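You operate a simulated robot arm through the tools that you are given. There is no shell and no other tool. Be economical: measure what you need, move in short steps, check, and stop when the job is done.

Carry out the task below with a simulated two-armed robot. There is one attempt and no reset: what you move stays moved.

JOB
Put the steel fitting that says "T65" from the bare end of the drawings table on the top of the pump plate. Take the blue weight and put it on the top of the screen cart. Put the hose coupling on the top of the screen cart away on the top of the grey wall shelf. Pick up the orange wrench with one hand, pass it to the other hand and put it on the top of the screen cart. Put three of the square spools from the bed of the frame jig on the bare end of the drawings table. The order is free. Set down upright: steel fitting, blue weight, hose coupling, square spool.

Only the result counts: the job must be done as asked and must still hold three seconds after the hand-in. Knocking over, shifting, dropping, spilling or breaking anything else fails it.

ROBOT AND FRAMES
Two 7-joint arms with two-finger parallel grippers on one trunk, on a base that drives. Base frame: it is fixed to the floor where the robot stands at the start and does not move with it; the origin is under the middle of the robot, x ahead of it, y to its left, z up; the surface under the hand at the start is at about z = 74. Readings come in cm, rad, newtons and seconds.
The left shoulder is at the start at [6.2, 19.6, 100.4], the right one opposite. With the tool pointing down near the work surface each hand reaches from about 30 to 72 cm from the robot's upright axis, wherever it stands, measured 20 degrees to its own side. Places, roughly: bare end of the drawings table [60, 0, 70]; blue weight (7x5x5 cm) [30, -90, 80]; hose coupling (5x4x7 cm) [0, -240, 90]; orange wrench (8x4x10 cm) [-60, -210, 20]; square spool [-125, -225, 75]; steel fitting [75, 0, 75]; top of the grey wall shelf (19x82 cm) [344, 574, 114]; top of the pump plate [80, 100, 80]; top of the screen cart (40x20 cm) [2, -236, 90]. Payload 1.57 kg a hand.
Tool frame (each hand has its own): the origin (TCP) lies between the finger pads and is the grasp point; the fingertips stand 3 cm ahead of it; z points along the fingers, y is the line along which they close. Largest opening 11 cm; finger width 2.4, thickness 1.2; the body of the gripper, 4.8 by 11.2 cm, starts 7.8 cm behind the TCP.
Orientation is told as [roll, pitch, yaw] about the base's x, y, z axes, in that order, counted from this pose: with the fingers straight down and closing along the base's y, the tool's x points along the base's -x, its y along +y and its z along -z.

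CONTROLS
- The arms move only by the tool jog_arm. It takes "left_steps", "right_steps" or both (then of equal length, played together; a hand with none holds still); each is a list of rows, each a list of 7 numbers: the shift along the tool's x, y, z in units of 40 mm (1.0 is 40 mm), then the turn, a rotation vector about the tool's x, y, z in units of 4 degrees (1.0 is 4 degrees), then the gripper command, from -1 (shut) to 1 (fully open), values between in proportion. In form: [[tx, ty, tz, ax, ay, az, gripper], ...]. A call has 1 to 12 rows; each row shifts and turns the commanded pose from where the row before left it, along the tool's axes as they then stand. A call with a number of a shift or a turn outside -1 to 1 is refused whole. A row lasts 0.2 s, in which the tool goes at most 5 cm and 0.15 rad; a call with a longer step from one row to the next is refused whole, and so is a gripper value outside its range. Where a pose cannot be reached the arm comes as near as it can. A force on the tool above 40 N (or 10 N above the force at the start of the call, whichever is more), or a blocked arm, ends the call early, and 0.2 s more pass. The fingers move at their own pace (about 7.2 cm/s each) and stop on an object; they squeeze with about 41 N. The grip force told is the motor's: it shows also when the fingers shut on nothing. Time passes only in rows, and 0.2 s behind the last, so rows that do not move let the fingers close. The reply holds the time, the measured pose of the TCP, the force on the tool along the base axes, the opening and the grip force, in the units named above and with some noise, with the torque about the TCP (base axes, N m) and any sound that the robot's microphone picked up.
- Cameras (640 x 400 px; columns grow to the right, rows downward): "scene" is now at [8.62, -2.57, 156.8]; the picture's right is [-0.42, -0.91, -0.00], its down [-0.84, 0.38, -0.39] and it looks along [0.35, -0.16, -0.92] (base axes); focal length 277 px, centre (320, 200). "left" rides on the left gripper at [7, -1.6, -14.1] in its tool frame; the picture's right is [0.23, 0.97, 0.00], its down [-0.85, 0.20, -0.48] and it looks along [-0.47, 0.11, 0.88] (tool axes); focal length 222 px, centre (320, 200). "right" rides on the right gripper at [7, 1.6, -14.1] in its tool frame; the picture's right is [-0.23, 0.97, 0.00], its down [-0.85, -0.20, -0.48] and it looks along [-0.47, -0.11, 0.88] (tool axes); focal length 222 px, centre (320, 200). There is no depth. A picture from a camera that has moved, and an enlarged one, comes with that camera's place and axes in the base frame and with its lens.
- grab_frame(camera): a new picture of that camera. No time passes.
- raise_lower(by): slides the trunk up (or, below 0, down) by that many cm; the arms and the scene camera ride with it, the base frame stays. It gives what a move gives, with no picture.
- base_move(legs): drives the robot by 1 to 6 legs, each [ahead, left, turn to the left] in cm, cm and rad, along the robot's own axes; the way and the turn of a leg run together, so that a leg with both is an arc; at most 150 cm and 3.142 rad a leg. The arms and the cameras ride along, it lands a little off, and it stops where it bumps. It gives what a move gives.
- aim_head(pan, tilt): turns the head with the scene camera to pan (to the left, within 1.501 rad either way) and tilt (down, from -0.506 to 1.204), counted from straight ahead of the robot. It gives what a move gives.
- inspect(camera, box): a new picture of the part [left, top, right, bottom] of that camera's present view, enlarged. No time passes.
- job_done(): hands the job in; it is judged then, once.

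Go step by step. Nothing tells you exact positions but the pictures and the camera data: compare them with the known pose of the tool, close in by small moves and look again before you grip or let go. The budget is 217 turns and 228 pictures, counting those below and the enlarged ones. Unless the task says otherwise, let go and move clear before handing in.

The tools are called after ">>>" by a JSON object that holds its "name" and its "arguments". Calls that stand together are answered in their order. jog_arm: Moves the arms, as the interface text tells. Its arguments: {"type":"object","properties":{"left_steps":{"type":"array"},"right_steps":{"type":"array"}},"required":[]} The other tools are called the same way: raise_lower (by) slides the trunk up or down; base_move (legs) drives the base; aim_head (pan, tilt) turns the head that bears the scene camera; grab_frame (camera) takes a picture; inspect (camera, box) takes an enlarged picture of a part of a camera's view; job_done () hands the job in.

At the start:

```text
t: 0.0
left_eef_pos: [45.01, -2.21, 105.14]
left_tool_rot: [0.003, 0.001, 0.0]
left_wrist_force: [-0.5, -0.3, 0.2]
left_moment: [-0.02, 0.04, -0.01]
left_width: 11.02
left_grasp_force: 0.2
right_eef_pos: [36.34, -40.42, 100.57]
right_tool_rot: [0.002, 0.001, 0.0]
right_wrist_force: [-0.9, 0.0, 0.3]
right_moment: [0.01, 0.0, -0.02]
right_width: 11.02
right_grasp_force: 0.1
trunk travel left (down, up): [-60.0, 39.0]
robot x, y, heading: [0.18, -0.12, -0.002]
head pan, tilt: [-0.428, 1.168]
```

scene: 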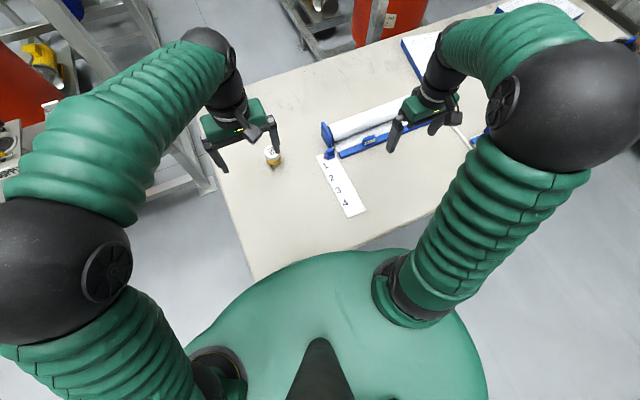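
right: 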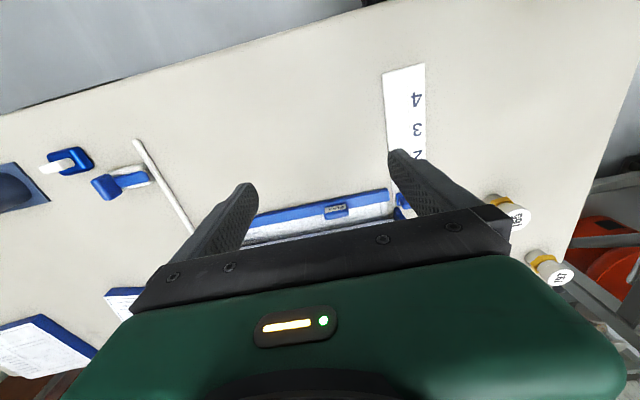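
left: 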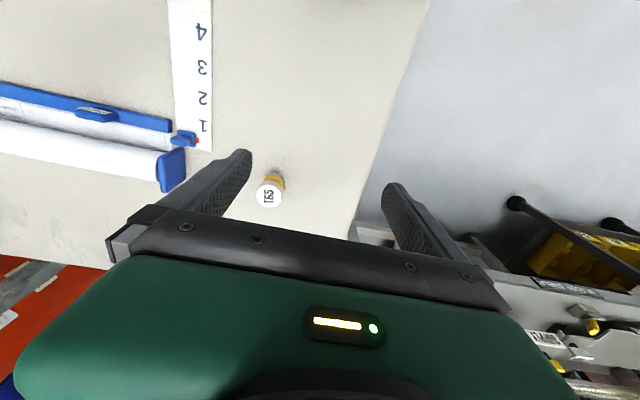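

The left camera shows a fitting that seems to read T65 on the table, and the right camera shows two fittings. I'll look closer and survey the surroundings.

>>> {"name": "inspect", "arguments": {"camera": "left", "box": [220, 150, 320, 230]}}

>>> {"name": "inspect", "arguments": {"camera": "right", "box": [460, 180, 600, 300]}}

>>> {"name": "aim_head", "arguments": {"pan": 0.6, "tilt": 0.6}}

>>> {"name": "grab_frame", "arguments": {"camera": "scene"}}

```text
5.00 times, centred on (270, 190) of left
camera zoom: at [37.99, -3.81, 119.2], right [-0.23, 0.97, 0.0], down [0.86, 0.2, 0.48], along [0.47, 0.11, -0.88], focal length 1111 px, centre (570, 250)
```

zoom: 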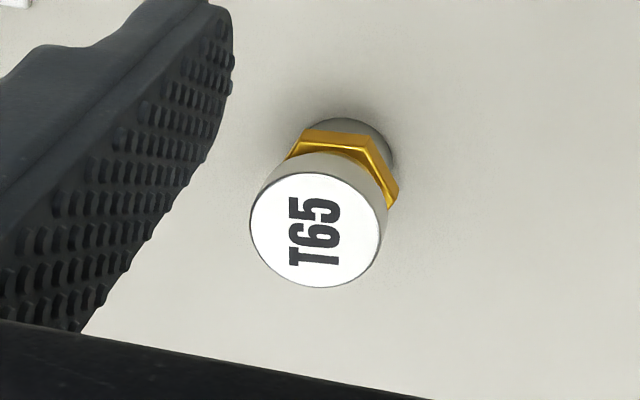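

```text
3.33 times, centred on (530, 240) of right
camera zoom: at [29.52, -38.88, 114.76], right [0.23, 0.97, 0.0], down [0.86, -0.2, 0.48], along [0.47, -0.11, -0.88], focal length 740 px, centre (-380, 67)
```

zoom: 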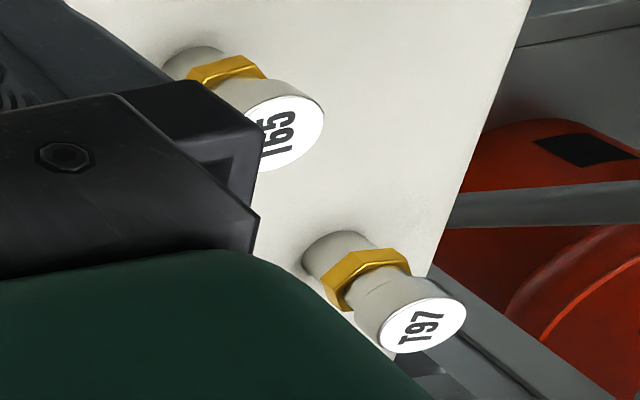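

```text
t: 1.3
left_eef_pos: [44.92, -2.19, 105.14]
left_tool_rot: [0.0, -0.001, 0.0]
left_wrist_force: [0.7, 0.1, -0.2]
left_moment: [0.03, 0.02, 0.03]
left_width: 11.0
left_grasp_force: 0.1
right_eef_pos: [36.25, -40.46, 100.58]
right_tool_rot: [0.0, 0.0, 0.0]
right_wrist_force: [0.6, -0.2, 0.1]
right_moment: [0.01, 0.01, -0.01]
right_width: 10.98
right_grasp_force: 0.0
trunk travel left (down, up): [-60.0, 39.0]
robot x, y, heading: [0.12, 0.42, -0.004]
head pan, tilt: [0.6, 0.6]
```

```text
222 pictures are left
camera scene: at [10.62, 4.84, 161.08], right [0.56, -0.83, 0.0], down [-0.47, -0.32, -0.82], along [0.68, 0.47, -0.57], focal length 277 px, centre (320, 200)
```

scene: 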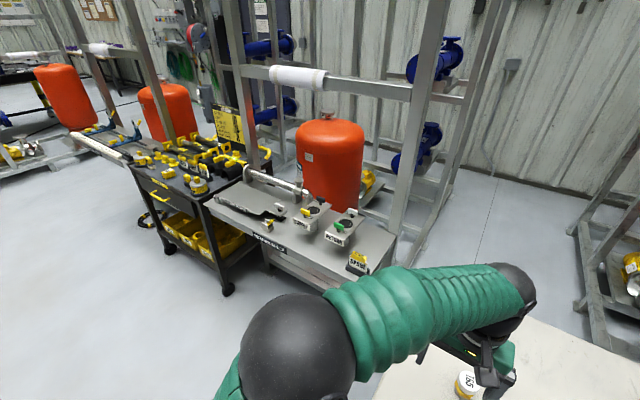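

T65 is confirmed. The bench to the left carries small plates, so I'll look at its labels.

>>> {"name": "inspect", "arguments": {"camera": "scene", "box": [200, 150, 400, 290]}}

>>> {"name": "aim_head", "arguments": {"pan": -1.4, "tilt": 0.6}}

>>> {"name": "grab_frame", "arguments": {"camera": "scene"}}

>>> {"name": "aim_head", "arguments": {"pan": 0.0, "tilt": 0.8}}

>>> {"name": "grab_frame", "arguments": {"camera": "scene"}}

```text
2.86 times, centred on (300, 220) of scene
camera zoom: at [10.62, 4.84, 161.08], right [0.56, -0.83, 0.0], down [-0.47, -0.32, -0.82], along [0.68, 0.47, -0.57], focal length 790 px, centre (377, 143)
```

zoom: 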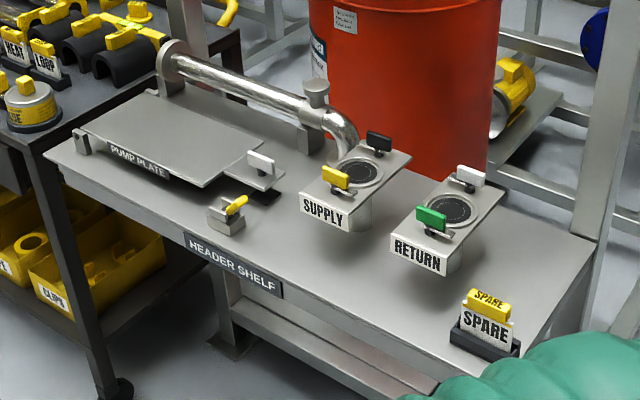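

```text
t: 3.2
left_eef_pos: [44.9, -2.24, 105.12]
left_tool_rot: [0.001, -0.002, -0.001]
left_wrist_force: [0.8, -0.5, -0.7]
left_moment: [0.0, -0.01, 0.03]
left_width: 10.99
left_grasp_force: 0.1
right_eef_pos: [36.26, -40.4, 100.73]
right_tool_rot: [-0.001, 0.001, 0.001]
right_wrist_force: [-0.3, 0.2, -0.7]
right_moment: [0.0, 0.0, -0.02]
right_width: 11.0
right_grasp_force: 0.1
trunk travel left (down, up): [-60.0, 39.0]
robot x, y, heading: [-0.05, 0.07, -0.004]
head pan, tilt: [-1.4, 0.6]
```

```text
220 pictures are left
camera scene: at [4.83, -8.87, 161.08], right [-0.99, -0.17, 0.0], down [-0.1, 0.56, -0.82], along [0.14, -0.81, -0.57], focal length 277 px, centre (320, 200)
```

scene: 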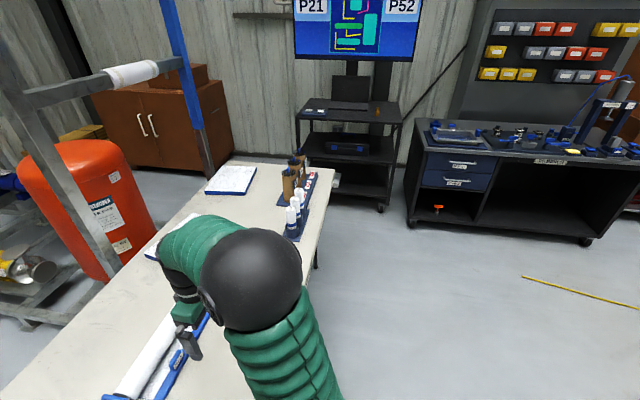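

```text
t: 4.8
left_eef_pos: [44.86, -2.05, 105.19]
left_tool_rot: [-0.001, -0.002, -0.001]
left_wrist_force: [0.2, 0.1, 0.2]
left_moment: [0.02, 0.0, 0.02]
left_width: 10.99
left_grasp_force: 0.1
right_eef_pos: [36.35, -40.4, 100.75]
right_tool_rot: [0.001, -0.001, 0.0]
right_wrist_force: [0.4, -0.6, 1.4]
right_moment: [-0.01, 0.03, 0.0]
right_width: 11.01
right_grasp_force: 0.1
trunk travel left (down, up): [-60.0, 39.0]
robot x, y, heading: [-0.02, -0.01, -0.002]
head pan, tilt: [0.0, 0.799]
```

```text
219 pictures are left
camera scene: at [11.39, -0.15, 159.39], right [0.0, -1.0, 0.0], down [-0.72, 0.0, -0.7], along [0.7, 0.0, -0.72], focal length 277 px, centre (320, 200)
```

scene: 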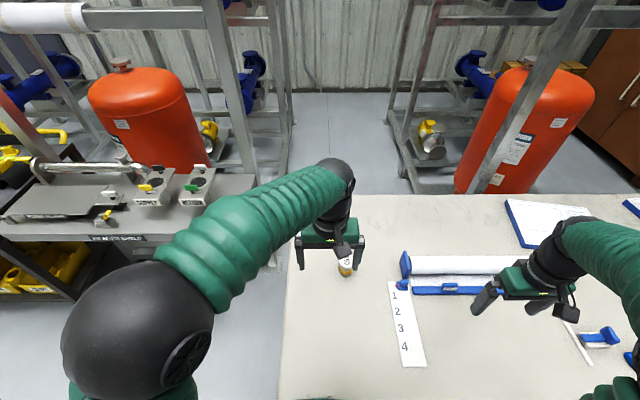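

Pump plate found on the header shelf; T65 computes to about [60, -8.8], z 74–80.6. I'll bring the left hand above it.

>>> {"name": "jog_arm", "arguments": {"left_steps": [[-0.945, -0.42, 0, 0, 0, 0, 1], [-0.945, -0.42, 0, 0, 0, 0, 1], [-0.945, -0.42, 0, 0, 0, 0, 1], [-0.945, -0.42, 0, 0, 0, 0, 1], [0, 0, 1, 0, 0, 0, 1], [0, 0, 1, 0, 0, 0, 1], [0, 0, 1, 0, 0, 0, 1], [0, 0, 0.75, 0, 0, 0, 1], [0, 0, 0, 0, 0, 0, 1]]}}

>>> {"name": "grab_frame", "arguments": {"camera": "left"}}

>>> {"name": "aim_head", "arguments": {"pan": -0.6, "tilt": 0.9}}

>>> {"name": "grab_frame", "arguments": {"camera": "scene"}}

```text
t: 6.8
left_eef_pos: [59.19, -7.89, 89.81]
left_tool_rot: [0.002, 0.0, 0.0]
left_wrist_force: [-1.0, 0.1, 0.5]
left_moment: [-0.02, -0.03, -0.01]
left_width: 11.0
left_grasp_force: 0.0
left hand out of reach, approached as far as the arm can: row 4
right_eef_pos: [36.4, -40.37, 100.69]
right_tool_rot: [0.0, 0.001, -0.001]
right_wrist_force: [-0.3, 0.0, 0.6]
right_moment: [-0.01, 0.01, -0.01]
right_width: 10.99
right_grasp_force: 0.1
trunk travel left (down, up): [-60.0, 39.0]
robot x, y, heading: [0.06, -0.31, 0.003]
head pan, tilt: [0.0, 0.799]
```

```text
218 pictures are left
camera left: at [52.12, -9.53, 103.91], right [-0.23, 0.97, 0.0], down [0.86, 0.2, 0.48], along [0.47, 0.11, -0.88], focal length 222 px, centre (320, 200)
```

left: 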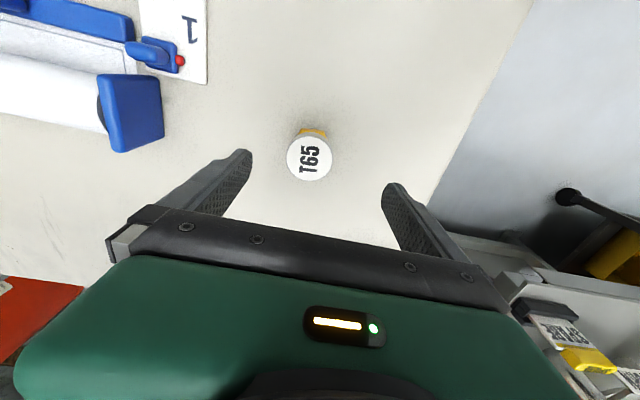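

```text
t: 7.8
left_eef_pos: [59.17, -7.91, 89.88]
left_tool_rot: [-0.001, 0.001, 0.002]
left_wrist_force: [-0.7, 0.3, 1.0]
left_moment: [0.02, -0.03, 0.03]
left_width: 10.98
left_grasp_force: 0.1
right_eef_pos: [36.43, -40.43, 100.64]
right_tool_rot: [-0.001, -0.001, 0.0]
right_wrist_force: [-0.5, -0.2, 0.0]
right_moment: [0.0, 0.01, 0.02]
right_width: 10.98
right_grasp_force: 0.1
trunk travel left (down, up): [-60.0, 39.0]
robot x, y, heading: [-0.11, 0.16, 0.002]
head pan, tilt: [-0.6, 0.901]
```

```text
217 pictures are left
camera scene: at [9.64, -4.46, 158.59], right [-0.56, -0.83, 0.0], down [-0.65, 0.44, -0.62], along [0.51, -0.35, -0.79], focal length 277 px, centre (320, 200)
```

scene: 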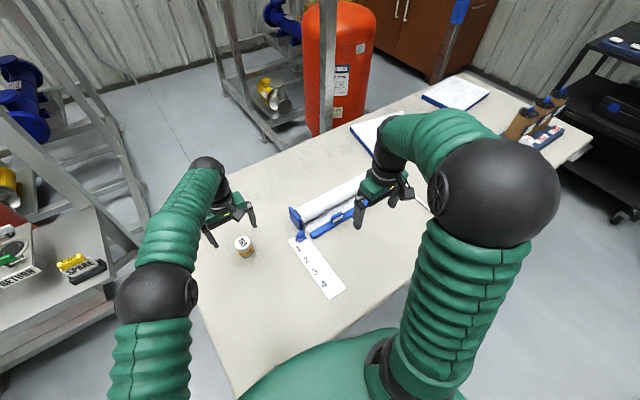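

Fitting centre refines to about [59.7, -9.1]. I'll descend, close and lift slightly.

>>> {"name": "jog_arm", "arguments": {"left_steps": [[-0.12, -0.3, 0.5, 0, 0, 0, 1], [0, 0, 1, 0, 0, 0, 1], [0, 0, 1, 0, 0, 0, 1], [0, 0, 0.5, 0, 0, 0, 1], [0, 0, 0, 0, 0, 0, 1]]}}

>>> {"name": "grab_frame", "arguments": {"camera": "left"}}

```text
t: 8.9
left_eef_pos: [59.5, -9.23, 77.71]
left_tool_rot: [-0.002, 0.0, 0.002]
left_wrist_force: [-0.6, 0.1, -0.7]
left_moment: [0.01, 0.01, -0.01]
left_width: 10.99
left_grasp_force: 0.1
right_eef_pos: [36.39, -40.44, 100.77]
right_tool_rot: [0.001, 0.001, 0.0]
right_wrist_force: [-0.7, 0.3, -0.4]
right_moment: [0.01, 0.03, -0.03]
right_width: 10.99
right_grasp_force: 0.2
trunk travel left (down, up): [-60.0, 39.0]
robot x, y, heading: [-0.09, 0.04, -0.001]
head pan, tilt: [-0.6, 0.901]
```

```text
216 pictures are left
camera left: at [52.51, -10.85, 91.93], right [-0.23, 0.97, 0.0], down [0.86, 0.2, 0.48], along [0.47, 0.11, -0.88], focal length 222 px, centre (320, 200)
```

left: 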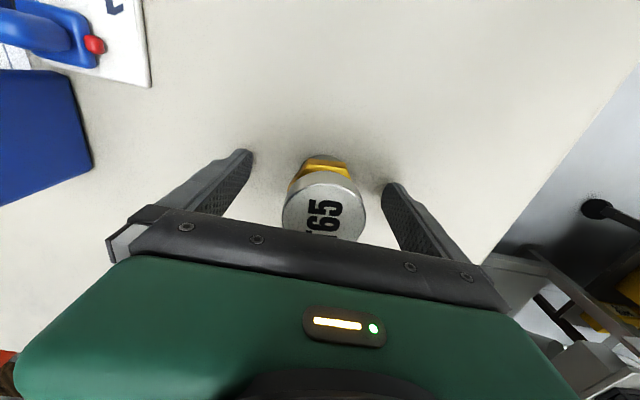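

Fitting is centred between the fingers. Closing.

>>> {"name": "jog_arm", "arguments": {"left_steps": [[0, 0, 0, 0, 0, 0, -1], [0, 0, 0, 0, 0, 0, -1], [0, 0, 0, 0, 0, 0, -1], [0, 0, 0, 0, 0, 0, -1], [0, 0, -0.5, 0, 0, 0, -1], [0, 0, -1, 0, 0, 0, -1], [0, 0, -1, 0, 0, 0, -1], [0, 0, -1, 0, 0, 0, -1], [0, 0, -1, 0, 0, 0, -1], [0, 0, -1, 0, 0, 0, -1]]}}

>>> {"name": "grab_frame", "arguments": {"camera": "left"}}

>>> {"name": "inspect", "arguments": {"camera": "scene", "box": [100, 180, 340, 330]}}

```text
t: 11.2
left_eef_pos: [59.49, -9.15, 99.98]
left_tool_rot: [0.001, 0.001, -0.001]
left_wrist_force: [0.0, 0.1, -1.1]
left_moment: [0.01, 0.0, -0.02]
left_width: 5.26
left_grasp_force: 40.9
right_eef_pos: [36.32, -40.34, 100.75]
right_tool_rot: [0.0, 0.0, -0.001]
right_wrist_force: [0.4, -0.5, 0.2]
right_moment: [0.0, 0.01, 0.0]
right_width: 10.99
right_grasp_force: 0.0
trunk travel left (down, up): [-60.0, 39.0]
robot x, y, heading: [-0.16, -0.21, 0.002]
head pan, tilt: [-0.6, 0.901]
```

```text
215 pictures are left
camera left: at [52.42, -10.86, 114.16], right [-0.23, 0.97, 0.0], down [0.86, 0.2, 0.48], along [0.47, 0.11, -0.88], focal length 222 px, centre (320, 200)
```

left: 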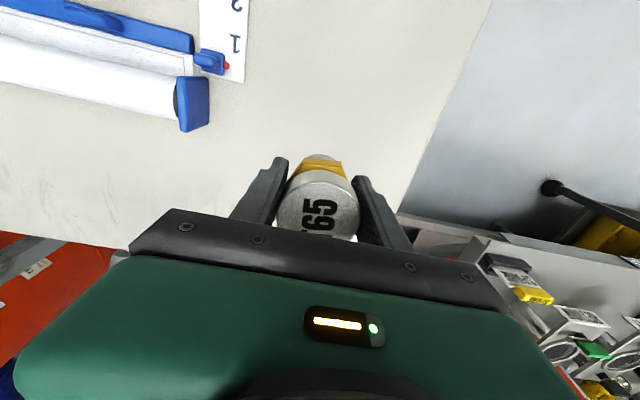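

```text
2.67 times, centred on (220, 255) of scene
camera zoom: at [9.62, -4.47, 158.59], right [-0.56, -0.83, 0.0], down [-0.65, 0.44, -0.62], along [0.51, -0.35, -0.79], focal length 738 px, centre (587, 53)
```

zoom: 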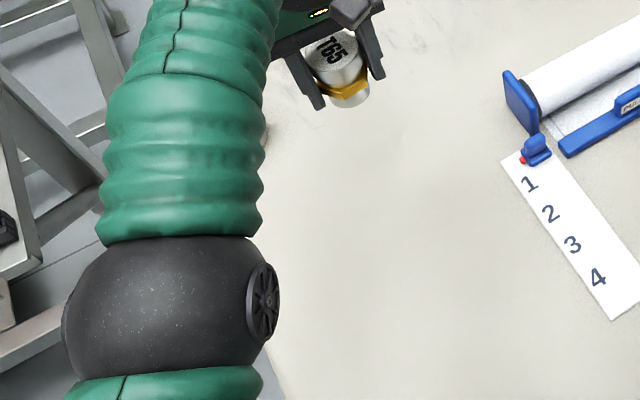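

T65 is held securely (width 5.26). I'll raise the trunk a bit and drive left toward the header shelf.

>>> {"name": "raise_lower", "arguments": {"by": 10}}

>>> {"name": "base_move", "arguments": {"legs": [[0, 85, 0], [20, 0, 0]]}}

>>> {"name": "aim_head", "arguments": {"pan": 0.3, "tilt": 0.9}}

>>> {"name": "grab_frame", "arguments": {"camera": "scene"}}

>>> {"name": "grab_frame", "arguments": {"camera": "left"}}

```text
t: 12.5
left_eef_pos: [59.6, -9.25, 109.98]
left_tool_rot: [0.0, 0.002, 0.002]
left_wrist_force: [0.1, 0.1, -2.0]
left_moment: [0.01, 0.05, 0.0]
left_width: 5.21
left_grasp_force: 41.2
right_eef_pos: [36.45, -40.49, 110.64]
right_tool_rot: [0.003, 0.001, 0.002]
right_wrist_force: [-0.3, 0.0, 0.4]
right_moment: [0.0, -0.03, 0.0]
right_width: 11.0
right_grasp_force: 0.1
trunk travel left (down, up): [-70.0, 29.0]
robot x, y, heading: [0.14, -0.05, 0.003]
head pan, tilt: [-0.6, 0.901]
```

```text
t: 18.2
left_eef_pos: [78.89, 76.17, 110.19]
left_tool_rot: [-0.001, -0.001, 0.007]
left_wrist_force: [0.0, -0.4, -1.1]
left_moment: [0.02, -0.04, -0.01]
left_width: 5.24
left_grasp_force: 41.1
right_eef_pos: [55.97, 44.76, 110.89]
right_tool_rot: [-0.003, -0.002, 0.007]
right_wrist_force: [-0.2, -0.5, -0.4]
right_moment: [0.02, 0.01, 0.01]
right_width: 10.98
right_grasp_force: 0.1
trunk travel left (down, up): [-70.0, 29.0]
robot x, y, heading: [19.93, 84.74, 0.01]
head pan, tilt: [-0.6, 0.901]
```

```text
t: 19.4
left_eef_pos: [79.02, 75.86, 110.03]
left_tool_rot: [0.0, 0.001, 0.008]
left_wrist_force: [0.5, 0.0, -1.2]
left_moment: [0.01, 0.0, 0.0]
left_width: 5.23
left_grasp_force: 40.8
right_eef_pos: [56.11, 44.55, 110.73]
right_tool_rot: [0.002, -0.001, 0.007]
right_wrist_force: [-0.1, 0.1, -0.2]
right_moment: [0.0, -0.02, 0.02]
right_width: 11.02
right_grasp_force: 0.1
trunk travel left (down, up): [-70.0, 29.0]
robot x, y, heading: [19.19, 85.03, 0.01]
head pan, tilt: [0.3, 0.901]
```

```text
213 pictures are left
camera scene: at [30.2, 86.7, 168.6], right [0.3, -0.95, 0.0], down [-0.75, -0.24, -0.62], along [0.59, 0.19, -0.78], focal length 277 px, centre (320, 200)
```

scene: 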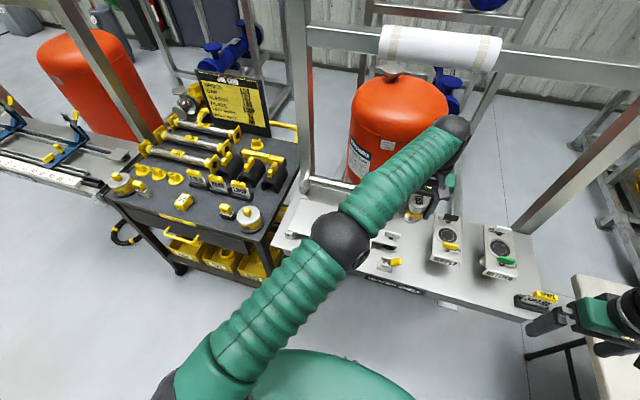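

```text
212 pictures are left
camera left: at [72.08, 74.2, 124.24], right [-0.23, 0.97, 0.0], down [0.85, 0.21, 0.48], along [0.47, 0.11, -0.88], focal length 222 px, centre (320, 200)
```

left: 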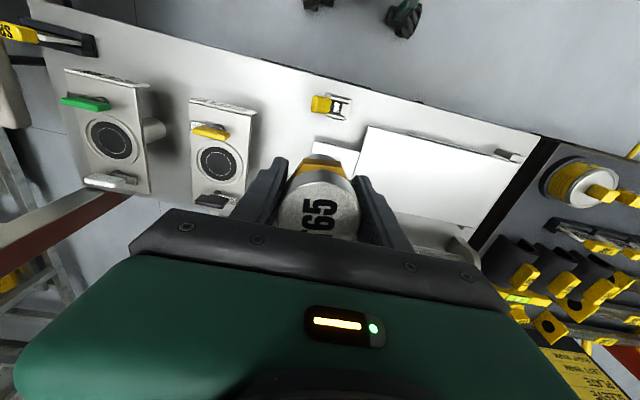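

The plate top works out at z≈84, spanning x 77–92, y 84–113. I'll drive closer and position over it.

>>> {"name": "base_move", "arguments": {"legs": [[8, 10, 0]]}}

>>> {"name": "jog_arm", "arguments": {"left_steps": [[0.3, 0.9, 0, 0, 0, 0, -1], [0.3, 0.9, 0, 0, 0, 0, -1], [0.2, 0.5, 0, 0, 0, 0, -1], [0, 0.5, 0.5, 0, 0, 0, -1], [0, 0, 1, 0, 0, 0, -1], [0, 0, 1, 0, 0, 0, -1], [0, 0, 0, 0, 0, 0, -1]]}}

>>> {"name": "grab_frame", "arguments": {"camera": "left"}}

>>> {"name": "grab_frame", "arguments": {"camera": "scene"}}

```text
t: 20.6
left_eef_pos: [87.02, 84.12, 109.94]
left_tool_rot: [0.017, 0.0, 0.009]
left_wrist_force: [0.8, -0.4, -2.0]
left_moment: [0.12, 0.02, -0.02]
left_width: 5.23
left_grasp_force: 40.5
right_eef_pos: [64.09, 52.85, 110.36]
right_tool_rot: [0.016, 0.0, 0.01]
right_wrist_force: [-0.5, -1.0, 0.0]
right_moment: [0.03, -0.08, -0.03]
right_width: 11.01
right_grasp_force: 0.0
trunk travel left (down, up): [-70.0, 29.0]
robot x, y, heading: [27.48, 94.64, 0.009]
head pan, tilt: [0.3, 0.901]
```

```text
t: 22.2
left_eef_pos: [83.46, 96.56, 99.93]
left_tool_rot: [0.0, -0.002, 0.008]
left_wrist_force: [1.0, -0.5, -0.9]
left_moment: [0.11, -0.03, 0.0]
left_width: 5.24
left_grasp_force: 41.0
right_eef_pos: [63.98, 53.95, 110.65]
right_tool_rot: [0.004, -0.002, 0.005]
right_wrist_force: [0.1, 0.6, -0.3]
right_moment: [0.03, 0.0, -0.06]
right_width: 10.99
right_grasp_force: 0.0
trunk travel left (down, up): [-70.0, 29.0]
robot x, y, heading: [27.56, 94.48, 0.005]
head pan, tilt: [0.3, 0.901]
```

```text
211 pictures are left
camera left: at [76.53, 94.88, 114.05], right [-0.23, 0.97, 0.0], down [0.85, 0.2, 0.48], along [0.47, 0.11, -0.88], focal length 222 px, centre (320, 200)
```

left: 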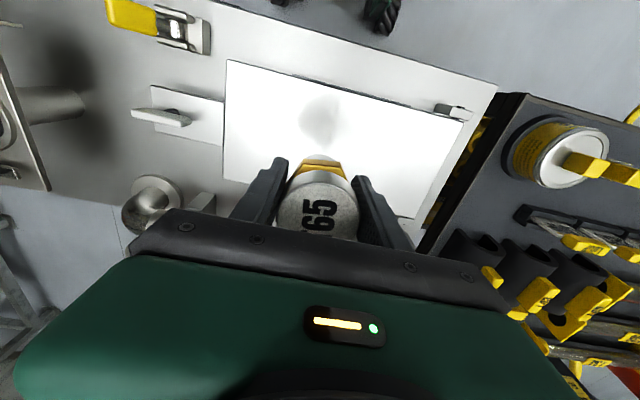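

```text
210 pictures are left
camera scene: at [38.07, 95.39, 168.61], right [0.31, -0.95, -0.01], down [-0.75, -0.23, -0.62], along [0.59, 0.2, -0.78], focal length 277 px, centre (320, 200)
```

scene: 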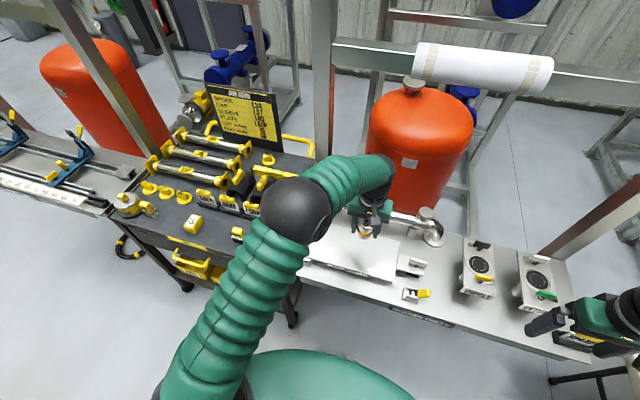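

Geometry is consistent (plate z≈84). I'll descend to just above, then feel for contact in small steps.

>>> {"name": "jog_arm", "arguments": {"left_steps": [[0, 0.1, 0.9, 0, 0, 0, -1], [0, 0, 0.9, 0, 0, 0, -1], [0, 0, 0.75, 0, 0, 0, -1], [0, 0, 0, 0, 0, 0, -1]]}}

>>> {"name": "jog_arm", "arguments": {"left_steps": [[0, 0, 0.08, 0, 0, 0, -1], [0, 0, 0.08, 0, 0, 0, -1], [0, 0, 0.08, 0, 0, 0, -1], [0, 0, 0.08, 0, 0, 0, -1], [0, 0, 0.08, 0, 0, 0, -1], [0, 0, 0.08, 0, 0, 0, -1], [0, 0, 0.08, 0, 0, 0, -1], [0, 0, 0.08, 0, 0, 0, -1]]}}

>>> {"name": "grab_frame", "arguments": {"camera": "left"}}

```text
t: 23.2
left_eef_pos: [83.71, 97.9, 89.63]
left_tool_rot: [-0.003, -0.001, 0.008]
left_wrist_force: [0.7, 0.2, -0.9]
left_moment: [0.01, 0.01, 0.02]
left_width: 5.25
left_grasp_force: 40.8
right_eef_pos: [63.98, 54.9, 111.03]
right_tool_rot: [-0.004, 0.0, 0.008]
right_wrist_force: [-0.3, 0.0, 0.1]
right_moment: [0.0, 0.0, -0.03]
right_width: 11.0
right_grasp_force: 0.0
trunk travel left (down, up): [-70.0, 29.0]
robot x, y, heading: [26.98, 94.42, 0.012]
head pan, tilt: [0.3, 0.901]
```

```text
t: 25.0
left_eef_pos: [83.66, 97.88, 87.56]
left_tool_rot: [-0.008, -0.009, 0.009]
left_wrist_force: [4.9, 8.2, 35.4]
left_moment: [0.17, -0.35, 0.01]
left_width: 5.3
left_grasp_force: 41.6
right_eef_pos: [63.76, 54.99, 111.19]
right_tool_rot: [-0.005, -0.004, 0.009]
right_wrist_force: [1.2, 0.4, -0.6]
right_moment: [-0.02, 0.01, -0.02]
right_width: 11.01
right_grasp_force: 0.0
trunk travel left (down, up): [-70.0, 29.0]
robot x, y, heading: [27.28, 94.25, 0.011]
head pan, tilt: [0.3, 0.901]
```

```text
209 pictures are left
camera left: at [76.48, 96.21, 101.77], right [-0.24, 0.97, -0.01], down [0.85, 0.21, 0.48], along [0.47, 0.11, -0.87], focal length 222 px, centre (320, 200)
```

left: 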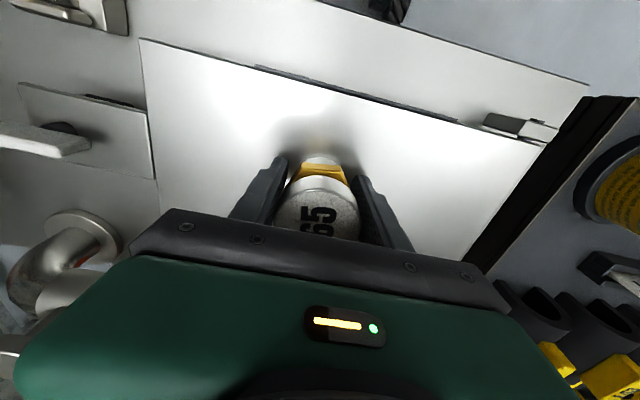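

Contact felt at 35 N; relieve slightly, then open and withdraw upward.

>>> {"name": "jog_arm", "arguments": {"left_steps": [[0, 0, -0.08, 0, 0, 0, -1], [0, 0, 0, 0, 0, 0, -1], [0, 0, 0, 0, 0, 0, -0.2], [0, 0, 0, 0, 0, 0, 0.3], [0, 0, 0, 0, 0, 0, 0.8], [0, 0, 0, 0, 0, 0, 1], [0, 0, 0, 0, 0, 0, 1], [0, 0, -0.5, 0, 0, 0, 1], [0, 0, -1, 0, 0, 0, 1], [0, 0, -1, 0, 0, 0, 1], [0, 0, -1, 0, 0, 0, 1], [0, 0, -1, 0, 0, 0, 1]]}}

>>> {"name": "grab_frame", "arguments": {"camera": "left"}}

>>> {"name": "inspect", "arguments": {"camera": "scene", "box": [280, 150, 480, 290]}}

```text
t: 27.6
left_eef_pos: [83.52, 98.01, 105.85]
left_tool_rot: [-0.004, -0.002, 0.009]
left_wrist_force: [0.7, 0.8, 0.6]
left_moment: [0.02, -0.01, 0.01]
left_width: 10.98
left_grasp_force: 0.0
right_eef_pos: [63.91, 54.85, 110.91]
right_tool_rot: [-0.003, -0.003, 0.008]
right_wrist_force: [0.0, 0.0, 0.9]
right_moment: [-0.02, -0.03, 0.03]
right_width: 11.03
right_grasp_force: 0.2
trunk travel left (down, up): [-70.0, 29.0]
robot x, y, heading: [27.37, 94.42, 0.014]
head pan, tilt: [0.3, 0.901]
```

```text
208 pictures are left
camera left: at [76.51, 96.31, 119.99], right [-0.24, 0.97, 0.0], down [0.85, 0.21, 0.48], along [0.47, 0.11, -0.88], focal length 222 px, centre (320, 200)
```

left: 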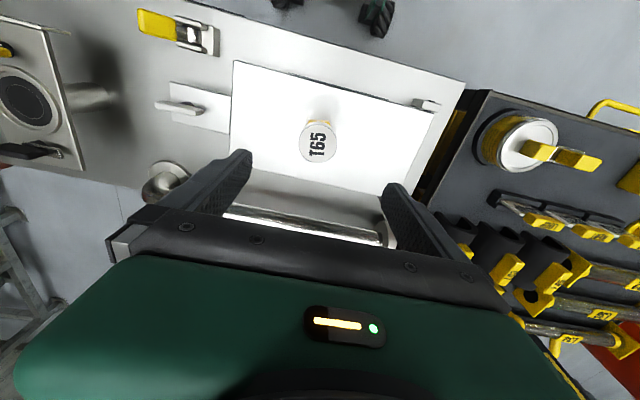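

```text
2.86 times, centred on (380, 220) of scene
camera zoom: at [37.9, 96.69, 168.61], right [0.31, -0.95, 0.0], down [-0.75, -0.24, -0.62], along [0.59, 0.19, -0.78], focal length 790 px, centre (149, 143)
```

zoom: 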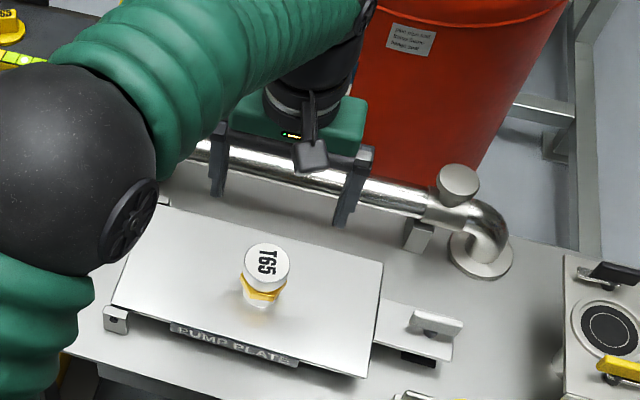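

T65 stands upright on the pump plate. Next I back out and drive right to look at the blue weight.

>>> {"name": "base_move", "arguments": {"legs": [[-29, 0, -0.012], [0, -145, 0]]}}

>>> {"name": "aim_head", "arguments": {"pan": -0.6, "tilt": 0.8}}

>>> {"name": "grab_frame", "arguments": {"camera": "scene"}}

>>> {"name": "grab_frame", "arguments": {"camera": "right"}}

```text
t: 36.4
left_eef_pos: [55.26, -45.41, 105.88]
left_tool_rot: [-0.003, -0.002, 0.018]
left_wrist_force: [0.0, -0.9, 0.5]
left_moment: [0.05, 0.01, 0.02]
left_width: 10.97
left_grasp_force: 0.0
right_eef_pos: [36.06, -88.66, 111.08]
right_tool_rot: [-0.007, -0.002, 0.016]
right_wrist_force: [0.0, 0.4, -0.2]
right_moment: [0.0, 0.03, 0.0]
right_width: 10.98
right_grasp_force: 0.1
trunk travel left (down, up): [-70.0, 29.0]
robot x, y, heading: [-1.0, -49.68, 0.016]
head pan, tilt: [0.3, 0.901]
```

```text
t: 37.6
left_eef_pos: [55.15, -45.49, 105.86]
left_tool_rot: [-0.004, -0.002, 0.017]
left_wrist_force: [-0.2, 0.8, 0.1]
left_moment: [0.04, -0.02, -0.01]
left_width: 11.01
left_grasp_force: 0.1
right_eef_pos: [35.8, -88.86, 111.09]
right_tool_rot: [-0.005, -0.001, 0.016]
right_wrist_force: [-0.1, -0.4, -0.7]
right_moment: [0.02, -0.03, -0.03]
right_width: 11.02
right_grasp_force: 0.0
trunk travel left (down, up): [-70.0, 29.0]
robot x, y, heading: [-0.95, -49.6, 0.019]
head pan, tilt: [-0.6, 0.799]
```

```text
206 pictures are left
camera scene: at [9.26, -54.02, 169.38], right [-0.55, -0.84, 0.0], down [-0.6, 0.39, -0.7], along [0.58, -0.38, -0.72], focal length 277 px, centre (320, 200)
```

scene: 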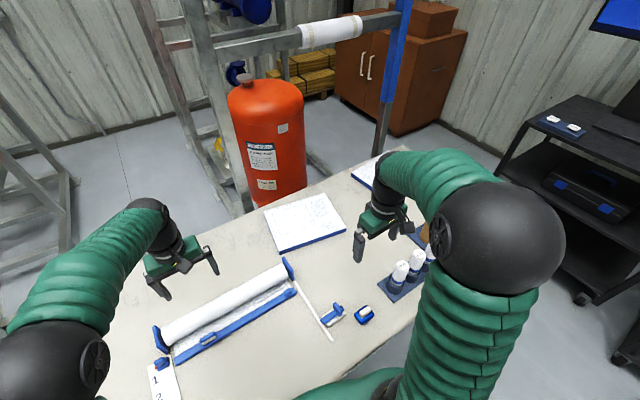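

```text
205 pictures are left
camera right: at [28.88, -87.26, 125.07], right [0.21, 0.98, 0.0], down [0.86, -0.18, 0.48], along [0.47, -0.11, -0.88], focal length 222 px, centre (320, 200)
```

right: 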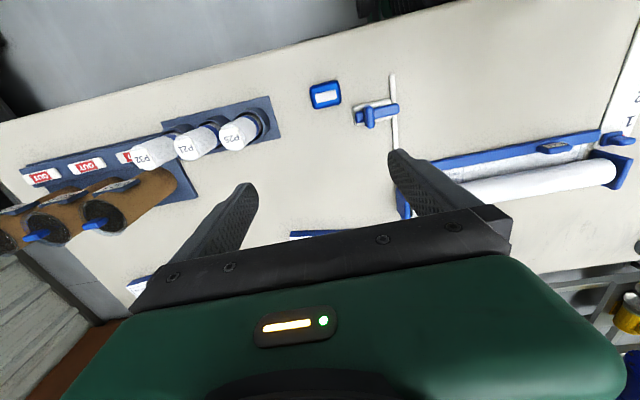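

>>> {"name": "inspect", "arguments": {"camera": "right", "box": [280, 50, 440, 150]}}

>>> {"name": "inspect", "arguments": {"camera": "scene", "box": [300, 280, 420, 350]}}

```text
4.00 times, centred on (360, 100) of right
camera zoom: at [28.88, -87.26, 125.07], right [0.21, 0.98, 0.0], down [0.86, -0.18, 0.48], along [0.47, -0.11, -0.88], focal length 888 px, centre (160, 600)
```

zoom: 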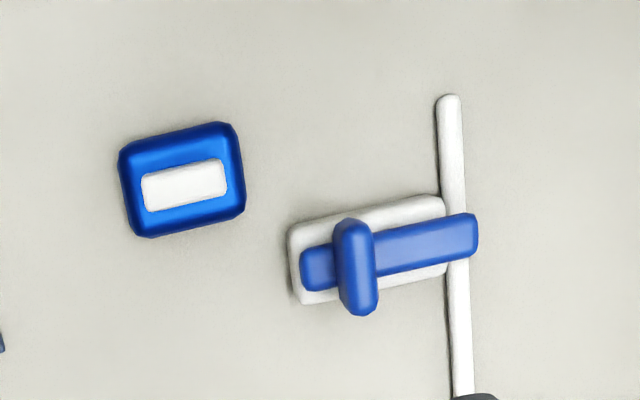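

```text
5.33 times, centred on (360, 315) of scene
camera zoom: at [9.26, -54.02, 169.38], right [-0.55, -0.84, 0.0], down [-0.6, 0.39, -0.7], along [0.58, -0.38, -0.72], focal length 1475 px, centre (107, -413)
```

zoom: 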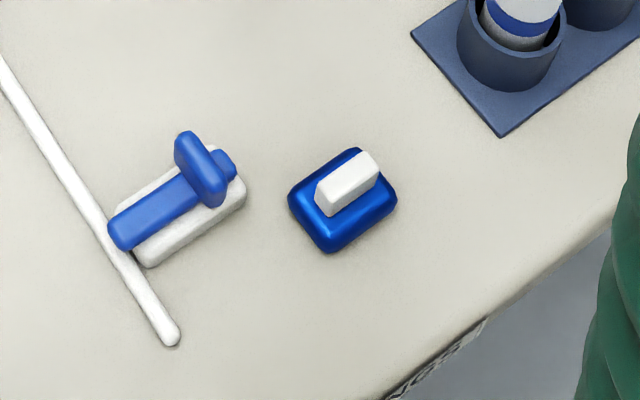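

Blue weight is at about [31.8, -87.2], aligned with the axes, with a clamp close to its left. I'll come down with the right hand, part-open, and look again above it.

>>> {"name": "jog_arm", "arguments": {"right_steps": [[0.5, 0.21, 0.5, 0, 0, 0, 0.5], [0.5, 0.21, 0.5, 0, 0, 0, 0.5], [0, 0, 1, 0, 0, 0, 0.5], [0, 0, 1, 0, 0, 0, 0.5], [0, 0, 1, 0, 0, 0, 0.5], [0, 0, 1, 0, 0, 0, 0.5], [0, 0, 0.5, 0, 0, 0, 0.5], [0, 0, 0, 0, 0, 0, 0.5]]}}

>>> {"name": "grab_frame", "arguments": {"camera": "right"}}

>>> {"name": "grab_frame", "arguments": {"camera": "scene"}}

```text
t: 39.4
left_eef_pos: [54.95, -45.48, 105.79]
left_tool_rot: [-0.007, -0.003, 0.017]
left_wrist_force: [0.0, -0.6, 0.0]
left_moment: [-0.04, -0.01, 0.0]
left_width: 11.01
left_grasp_force: 0.1
right_eef_pos: [31.7, -87.07, 88.88]
right_tool_rot: [-0.005, -0.004, 0.016]
right_wrist_force: [-0.4, -0.1, -0.1]
right_moment: [-0.02, -0.01, -0.01]
right_width: 8.27
right_grasp_force: 0.1
trunk travel left (down, up): [-70.0, 29.0]
robot x, y, heading: [-0.71, -49.74, 0.021]
head pan, tilt: [-0.6, 0.799]
```

```text
202 pictures are left
camera right: at [24.8, -85.52, 102.96], right [0.21, 0.98, 0.0], down [0.86, -0.18, 0.48], along [0.47, -0.11, -0.88], focal length 222 px, centre (320, 200)
```

right: 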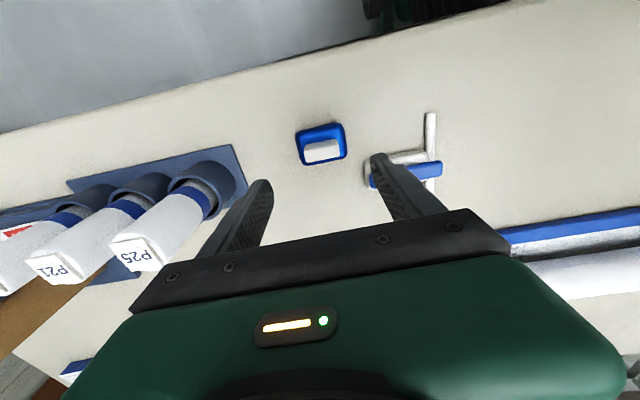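

```text
201 pictures are left
camera scene: at [9.18, -54.05, 169.39], right [-0.55, -0.84, 0.0], down [-0.6, 0.39, -0.7], along [0.58, -0.38, -0.72], focal length 277 px, centre (320, 200)
```

scene: 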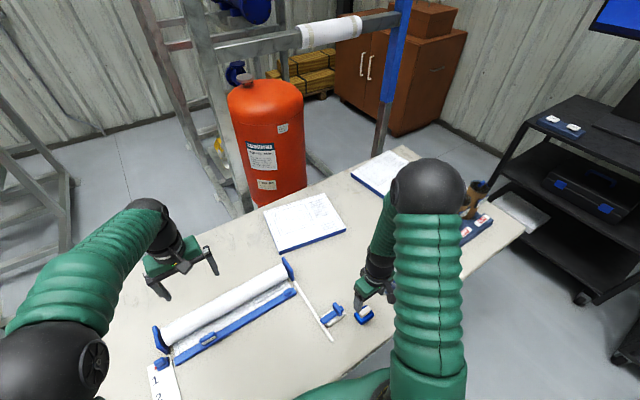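

Aligned. Descending and gripping the weight's body.

>>> {"name": "jog_arm", "arguments": {"right_steps": [[0, 0, 1, 0, 0, 0, 0.5], [0, 0, 1, 0, 0, 0, 0.5], [0, 0, 0.8, 0, 0, 0, 0.5], [0, 0, 0, 0, 0, 0, 0.5]]}}

>>> {"name": "grab_frame", "arguments": {"camera": "right"}}

```text
t: 40.4
left_eef_pos: [55.03, -45.51, 105.92]
left_tool_rot: [-0.005, -0.002, 0.018]
left_wrist_force: [-0.3, -0.7, -0.2]
left_moment: [0.04, -0.03, 0.02]
left_width: 11.03
left_grasp_force: 0.1
right_eef_pos: [31.98, -87.28, 77.76]
right_tool_rot: [-0.004, -0.003, 0.018]
right_wrist_force: [0.4, -0.2, 1.4]
right_moment: [-0.03, 0.01, -0.05]
right_width: 8.25
right_grasp_force: 0.1
trunk travel left (down, up): [-70.0, 29.0]
robot x, y, heading: [-0.77, -49.55, 0.019]
head pan, tilt: [-0.6, 0.799]
```

```text
200 pictures are left
camera right: at [24.93, -85.73, 91.78], right [0.21, 0.98, 0.0], down [0.86, -0.18, 0.48], along [0.47, -0.11, -0.88], focal length 222 px, centre (320, 200)
```

right: 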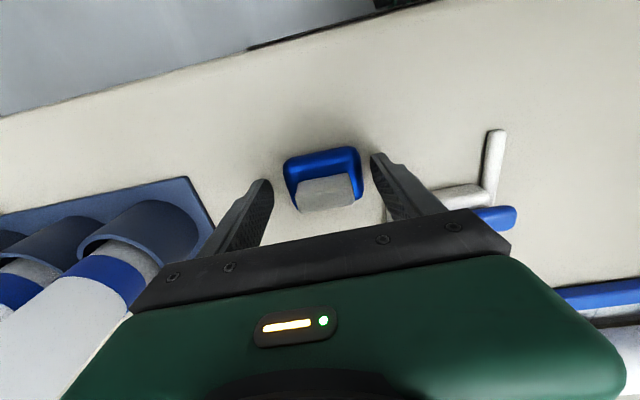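

>>> {"name": "jog_arm", "arguments": {"right_steps": [[0.12, 0, 0.1, 0, 0, 0, 0.5], [0, 0, 0, 0, 0, 0, -1], [0, 0, 0, 0, 0, 0, -1], [0, 0, 0, 0, 0, 0, -1], [0, 0, 0, 0, 0, 0, -1], [0, 0, -0.5, 0, 0, 0, -1], [0, 0, -1, 0, 0, 0, -1], [0, 0, -1, 0, 0, 0, -1], [0, 0, -1, 0, 0, 0, -1], [0, 0, -1, 0, 0, 0, -1], [0, 0, -1, 0, 0, 0, -1], [0, 0, -1, 0, 0, 0, -1]]}}

>>> {"name": "grab_frame", "arguments": {"camera": "right"}}

>>> {"name": "inspect", "arguments": {"camera": "scene", "box": [300, 220, 440, 350]}}

```text
t: 43.0
left_eef_pos: [54.99, -45.57, 105.86]
left_tool_rot: [-0.006, -0.004, 0.017]
left_wrist_force: [-0.3, 1.0, -1.2]
left_moment: [-0.01, -0.05, 0.0]
left_width: 11.0
left_grasp_force: 0.0
right_eef_pos: [31.13, -87.18, 103.25]
right_tool_rot: [-0.005, -0.003, 0.017]
right_wrist_force: [-0.1, 0.5, -3.4]
right_moment: [-0.02, 0.02, 0.03]
right_width: 6.15
right_grasp_force: 40.6
trunk travel left (down, up): [-70.0, 29.0]
robot x, y, heading: [-0.95, -49.62, 0.021]
head pan, tilt: [-0.6, 0.799]
```

```text
199 pictures are left
camera right: at [24.19, -85.66, 117.45], right [0.21, 0.98, 0.0], down [0.86, -0.18, 0.48], along [0.47, -0.11, -0.88], focal length 222 px, centre (320, 200)
```

right: 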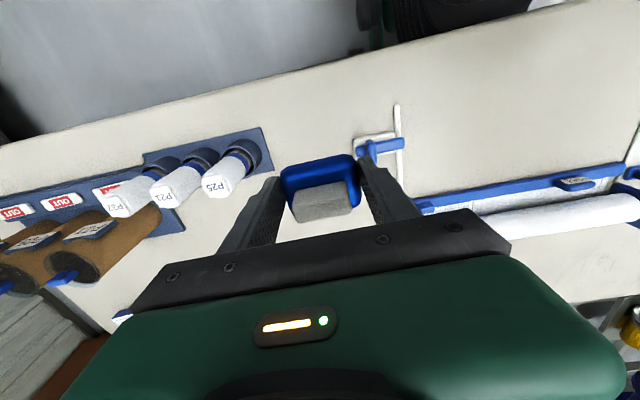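

```text
3.08 times, centred on (370, 285) of scene
camera zoom: at [9.11, -53.89, 169.39], right [-0.55, -0.84, 0.0], down [-0.6, 0.39, -0.7], along [0.58, -0.38, -0.72], focal length 851 px, centre (166, -62)
```

zoom: 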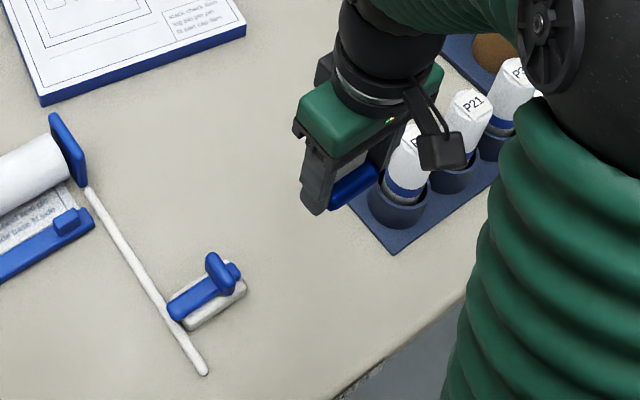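

Weight held. I'll lift, back off the table, drive along and turn toward the screen cart to look.

>>> {"name": "raise_lower", "arguments": {"by": 15}}

>>> {"name": "base_move", "arguments": {"legs": [[-25, 0, -0.02], [0, -90, 0], [0, 0, -1.5708]]}}

>>> {"name": "aim_head", "arguments": {"pan": 0, "tilt": 0.65}}

>>> {"name": "grab_frame", "arguments": {"camera": "scene"}}

```text
t: 44.8
left_eef_pos: [55.25, -45.63, 120.81]
left_tool_rot: [-0.003, -0.003, 0.016]
left_wrist_force: [-0.2, -0.2, -0.7]
left_moment: [0.0, -0.01, 0.03]
left_width: 10.99
left_grasp_force: 0.1
right_eef_pos: [31.35, -87.4, 118.28]
right_tool_rot: [-0.005, -0.001, 0.017]
right_wrist_force: [0.1, 0.0, -2.9]
right_moment: [0.01, 0.01, 0.02]
right_width: 6.17
right_grasp_force: 40.6
trunk travel left (down, up): [-85.0, 14.0]
robot x, y, heading: [-0.98, -49.28, 0.015]
head pan, tilt: [-0.6, 0.799]
```

```text
t: 54.7
left_eef_pos: [-21.31, -195.02, 120.92]
left_tool_rot: [-0.007, -0.002, -1.541]
left_wrist_force: [0.2, -0.2, -0.7]
left_moment: [0.01, -0.01, -0.01]
left_width: 11.0
left_grasp_force: 0.0
right_eef_pos: [-63.2, -171.7, 118.2]
right_tool_rot: [-0.004, -0.002, -1.544]
right_wrist_force: [-0.3, -0.2, -4.3]
right_moment: [0.02, 0.01, -0.01]
right_width: 6.15
right_grasp_force: 40.4
trunk travel left (down, up): [-85.0, 14.0]
robot x, y, heading: [-26.08, -138.97, -1.541]
head pan, tilt: [-0.6, 0.799]
```

```text
t: 55.7
left_eef_pos: [-21.26, -194.82, 120.94]
left_tool_rot: [-0.007, -0.004, -1.542]
left_wrist_force: [-0.4, -0.1, -0.1]
left_moment: [-0.02, 0.0, 0.01]
left_width: 10.99
left_grasp_force: 0.0
right_eef_pos: [-63.29, -171.49, 118.28]
right_tool_rot: [-0.005, -0.003, -1.542]
right_wrist_force: [-0.1, -0.5, -2.6]
right_moment: [0.02, -0.01, 0.02]
right_width: 6.16
right_grasp_force: 41.5
trunk travel left (down, up): [-85.0, 14.0]
robot x, y, heading: [-26.19, -138.92, -1.54]
head pan, tilt: [0.0, 0.649]
```

```text
197 pictures are left
camera scene: at [-25.76, -151.01, 185.64], right [-1.0, -0.03, 0.0], down [-0.02, 0.61, -0.8], along [0.02, -0.79, -0.61], focal length 277 px, centre (320, 200)
```

scene: 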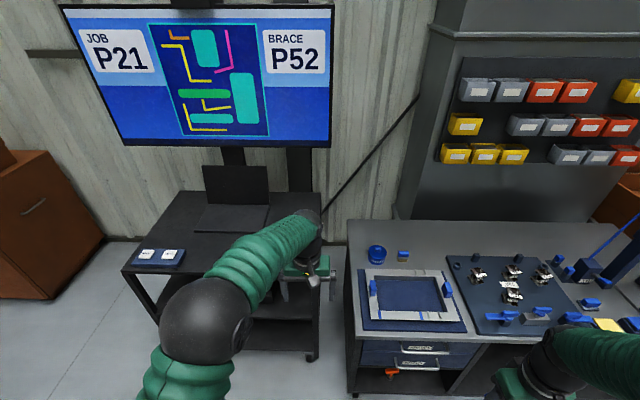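

The cart top, wrench and jig bench are all in view. I'll fold the left arm aside to see the cart top and move closer.

>>> {"name": "jog_arm", "arguments": {"left_steps": [[0.7, 0.7, 0, 0, 0, 0, 1], [0.7, 0.7, 0, 0, 0, 0, 1], [0.7, 0.7, 0, 0, 0, 0, 1], [0.7, 0.7, 0, 0, 0, 0, 1], [0.7, 0.7, 0, 0, 0, 0, 1], [0, 0.8, 0, 0, 0, 0, 1], [0, 0.8, 0, 0, 0, 0, 1]]}}

>>> {"name": "base_move", "arguments": {"legs": [[40, 18, -0.03]]}}

>>> {"name": "aim_head", "arguments": {"pan": 0, "tilt": 0.95}}

>>> {"name": "grab_frame", "arguments": {"camera": "scene"}}

```text
t: 57.3
left_eef_pos: [-1.1, -180.29, 120.74]
left_tool_rot: [-0.007, -0.001, -1.543]
left_wrist_force: [0.9, -0.1, 0.4]
left_moment: [-0.04, 0.05, 0.0]
left_width: 11.02
left_grasp_force: 0.2
right_eef_pos: [-63.01, -171.52, 118.38]
right_tool_rot: [-0.006, -0.002, -1.54]
right_wrist_force: [-0.3, -1.0, -4.5]
right_moment: [0.0, 0.04, -0.01]
right_width: 6.17
right_grasp_force: 40.9
trunk travel left (down, up): [-85.0, 14.0]
robot x, y, heading: [-25.75, -139.08, -1.542]
head pan, tilt: [0.0, 0.649]
```

```text
t: 59.9
left_eef_pos: [16.54, -219.53, 120.99]
left_tool_rot: [-0.002, -0.006, -1.564]
left_wrist_force: [0.0, 0.7, 0.8]
left_moment: [0.05, 0.01, -0.01]
left_width: 11.0
left_grasp_force: 0.0
right_eef_pos: [-45.13, -209.3, 118.31]
right_tool_rot: [-0.006, -0.005, -1.566]
right_wrist_force: [0.2, 0.5, -4.0]
right_moment: [0.0, 0.02, 0.01]
right_width: 6.17
right_grasp_force: 40.9
trunk travel left (down, up): [-85.0, 14.0]
robot x, y, heading: [-6.98, -177.91, -1.568]
head pan, tilt: [0.0, 0.649]
```

```text
t: 60.7
left_eef_pos: [16.57, -219.75, 120.87]
left_tool_rot: [-0.004, -0.002, -1.566]
left_wrist_force: [0.1, 0.0, -0.6]
left_moment: [-0.01, -0.04, -0.01]
left_width: 11.0
left_grasp_force: 0.1
right_eef_pos: [-45.21, -209.52, 118.28]
right_tool_rot: [-0.006, -0.004, -1.565]
right_wrist_force: [-0.6, 0.0, -4.1]
right_moment: [0.07, 0.0, 0.01]
right_width: 6.16
right_grasp_force: 40.5
trunk travel left (down, up): [-85.0, 14.0]
robot x, y, heading: [-6.87, -177.91, -1.566]
head pan, tilt: [0.0, 0.949]
```

```text
196 pictures are left
camera scene: at [-7.09, -188.58, 183.24], right [-1.0, -0.01, 0.0], down [-0.01, 0.81, -0.58], along [0.01, -0.58, -0.81], focal length 277 px, centre (320, 200)
```

scene: 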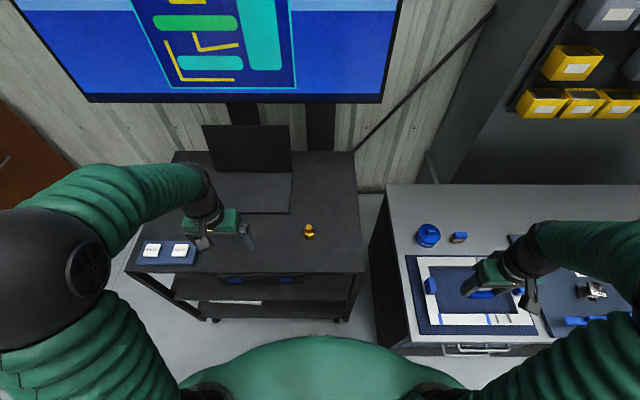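

Coupling (gold) at about [-2, -237.6] on the cart top. I'll bring the weight above [-12.5, -232.5], clear of it.

>>> {"name": "jog_arm", "arguments": {"right_steps": [[-0.523, 0.745, 0, 0, 0, 0, -1], [-0.523, 0.745, 0, 0, 0, 0, -1], [-0.523, 0.745, 0, 0, 0, 0, -1], [-0.523, 0.745, 0, 0, 0, 0, -1], [-0.523, 0.745, 0, 0, 0, 0, -1], [-0.523, 0.745, 0, 0, 0, 0, -1], [-0.523, 0.745, 0, 0, 0, 0, -1], [-0.523, 0.745, 0, 0, 0, 0, -1], [-0.523, 0.745, 0, 0, 0, 0, -1], [-0.523, 0.745, 0, 0, 0, 0, -1], [-0.523, 0.745, 0, 0, 0, 0, -1], [0, 0, 0.8, 0, 0, 0, -1]]}}

>>> {"name": "grab_frame", "arguments": {"camera": "right"}}

>>> {"name": "grab_frame", "arguments": {"camera": "scene"}}

```text
t: 63.3
left_eef_pos: [16.89, -219.8, 120.72]
left_tool_rot: [-0.007, -0.002, -1.565]
left_wrist_force: [0.0, -0.8, 0.9]
left_moment: [-0.01, -0.02, -0.01]
left_width: 11.03
left_grasp_force: 0.1
right_eef_pos: [-12.13, -232.52, 115.12]
right_tool_rot: [-0.007, -0.004, -1.566]
right_wrist_force: [0.2, -0.4, -4.4]
right_moment: [0.05, 0.01, -0.02]
right_width: 6.16
right_grasp_force: 41.2
trunk travel left (down, up): [-85.0, 14.0]
robot x, y, heading: [-6.98, -178.22, -1.562]
head pan, tilt: [0.0, 0.949]
```

```text
195 pictures are left
camera right: at [-10.35, -225.58, 129.18], right [0.97, -0.22, -0.01], down [-0.19, -0.85, 0.48], along [-0.11, -0.47, -0.88], focal length 222 px, centre (320, 200)
```

right: 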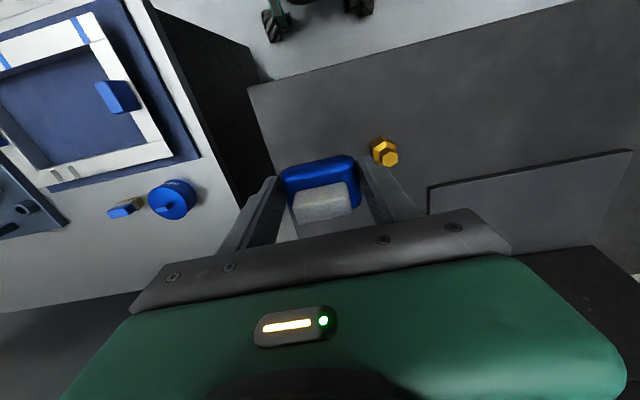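

```text
194 pictures are left
camera scene: at [-6.69, -188.92, 183.22], right [-1.0, -0.01, 0.0], down [-0.01, 0.82, -0.58], along [0.0, -0.58, -0.82], focal length 277 px, centre (320, 200)
```

scene: 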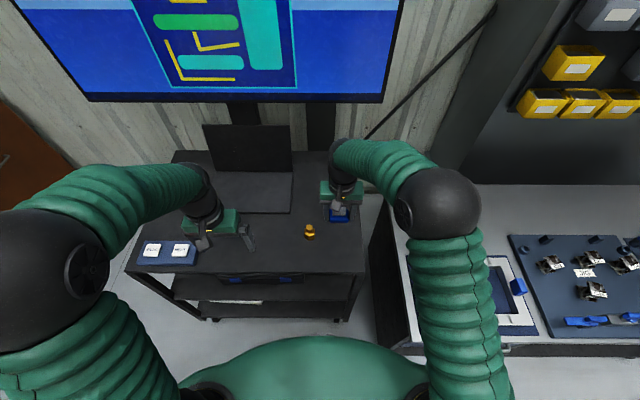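

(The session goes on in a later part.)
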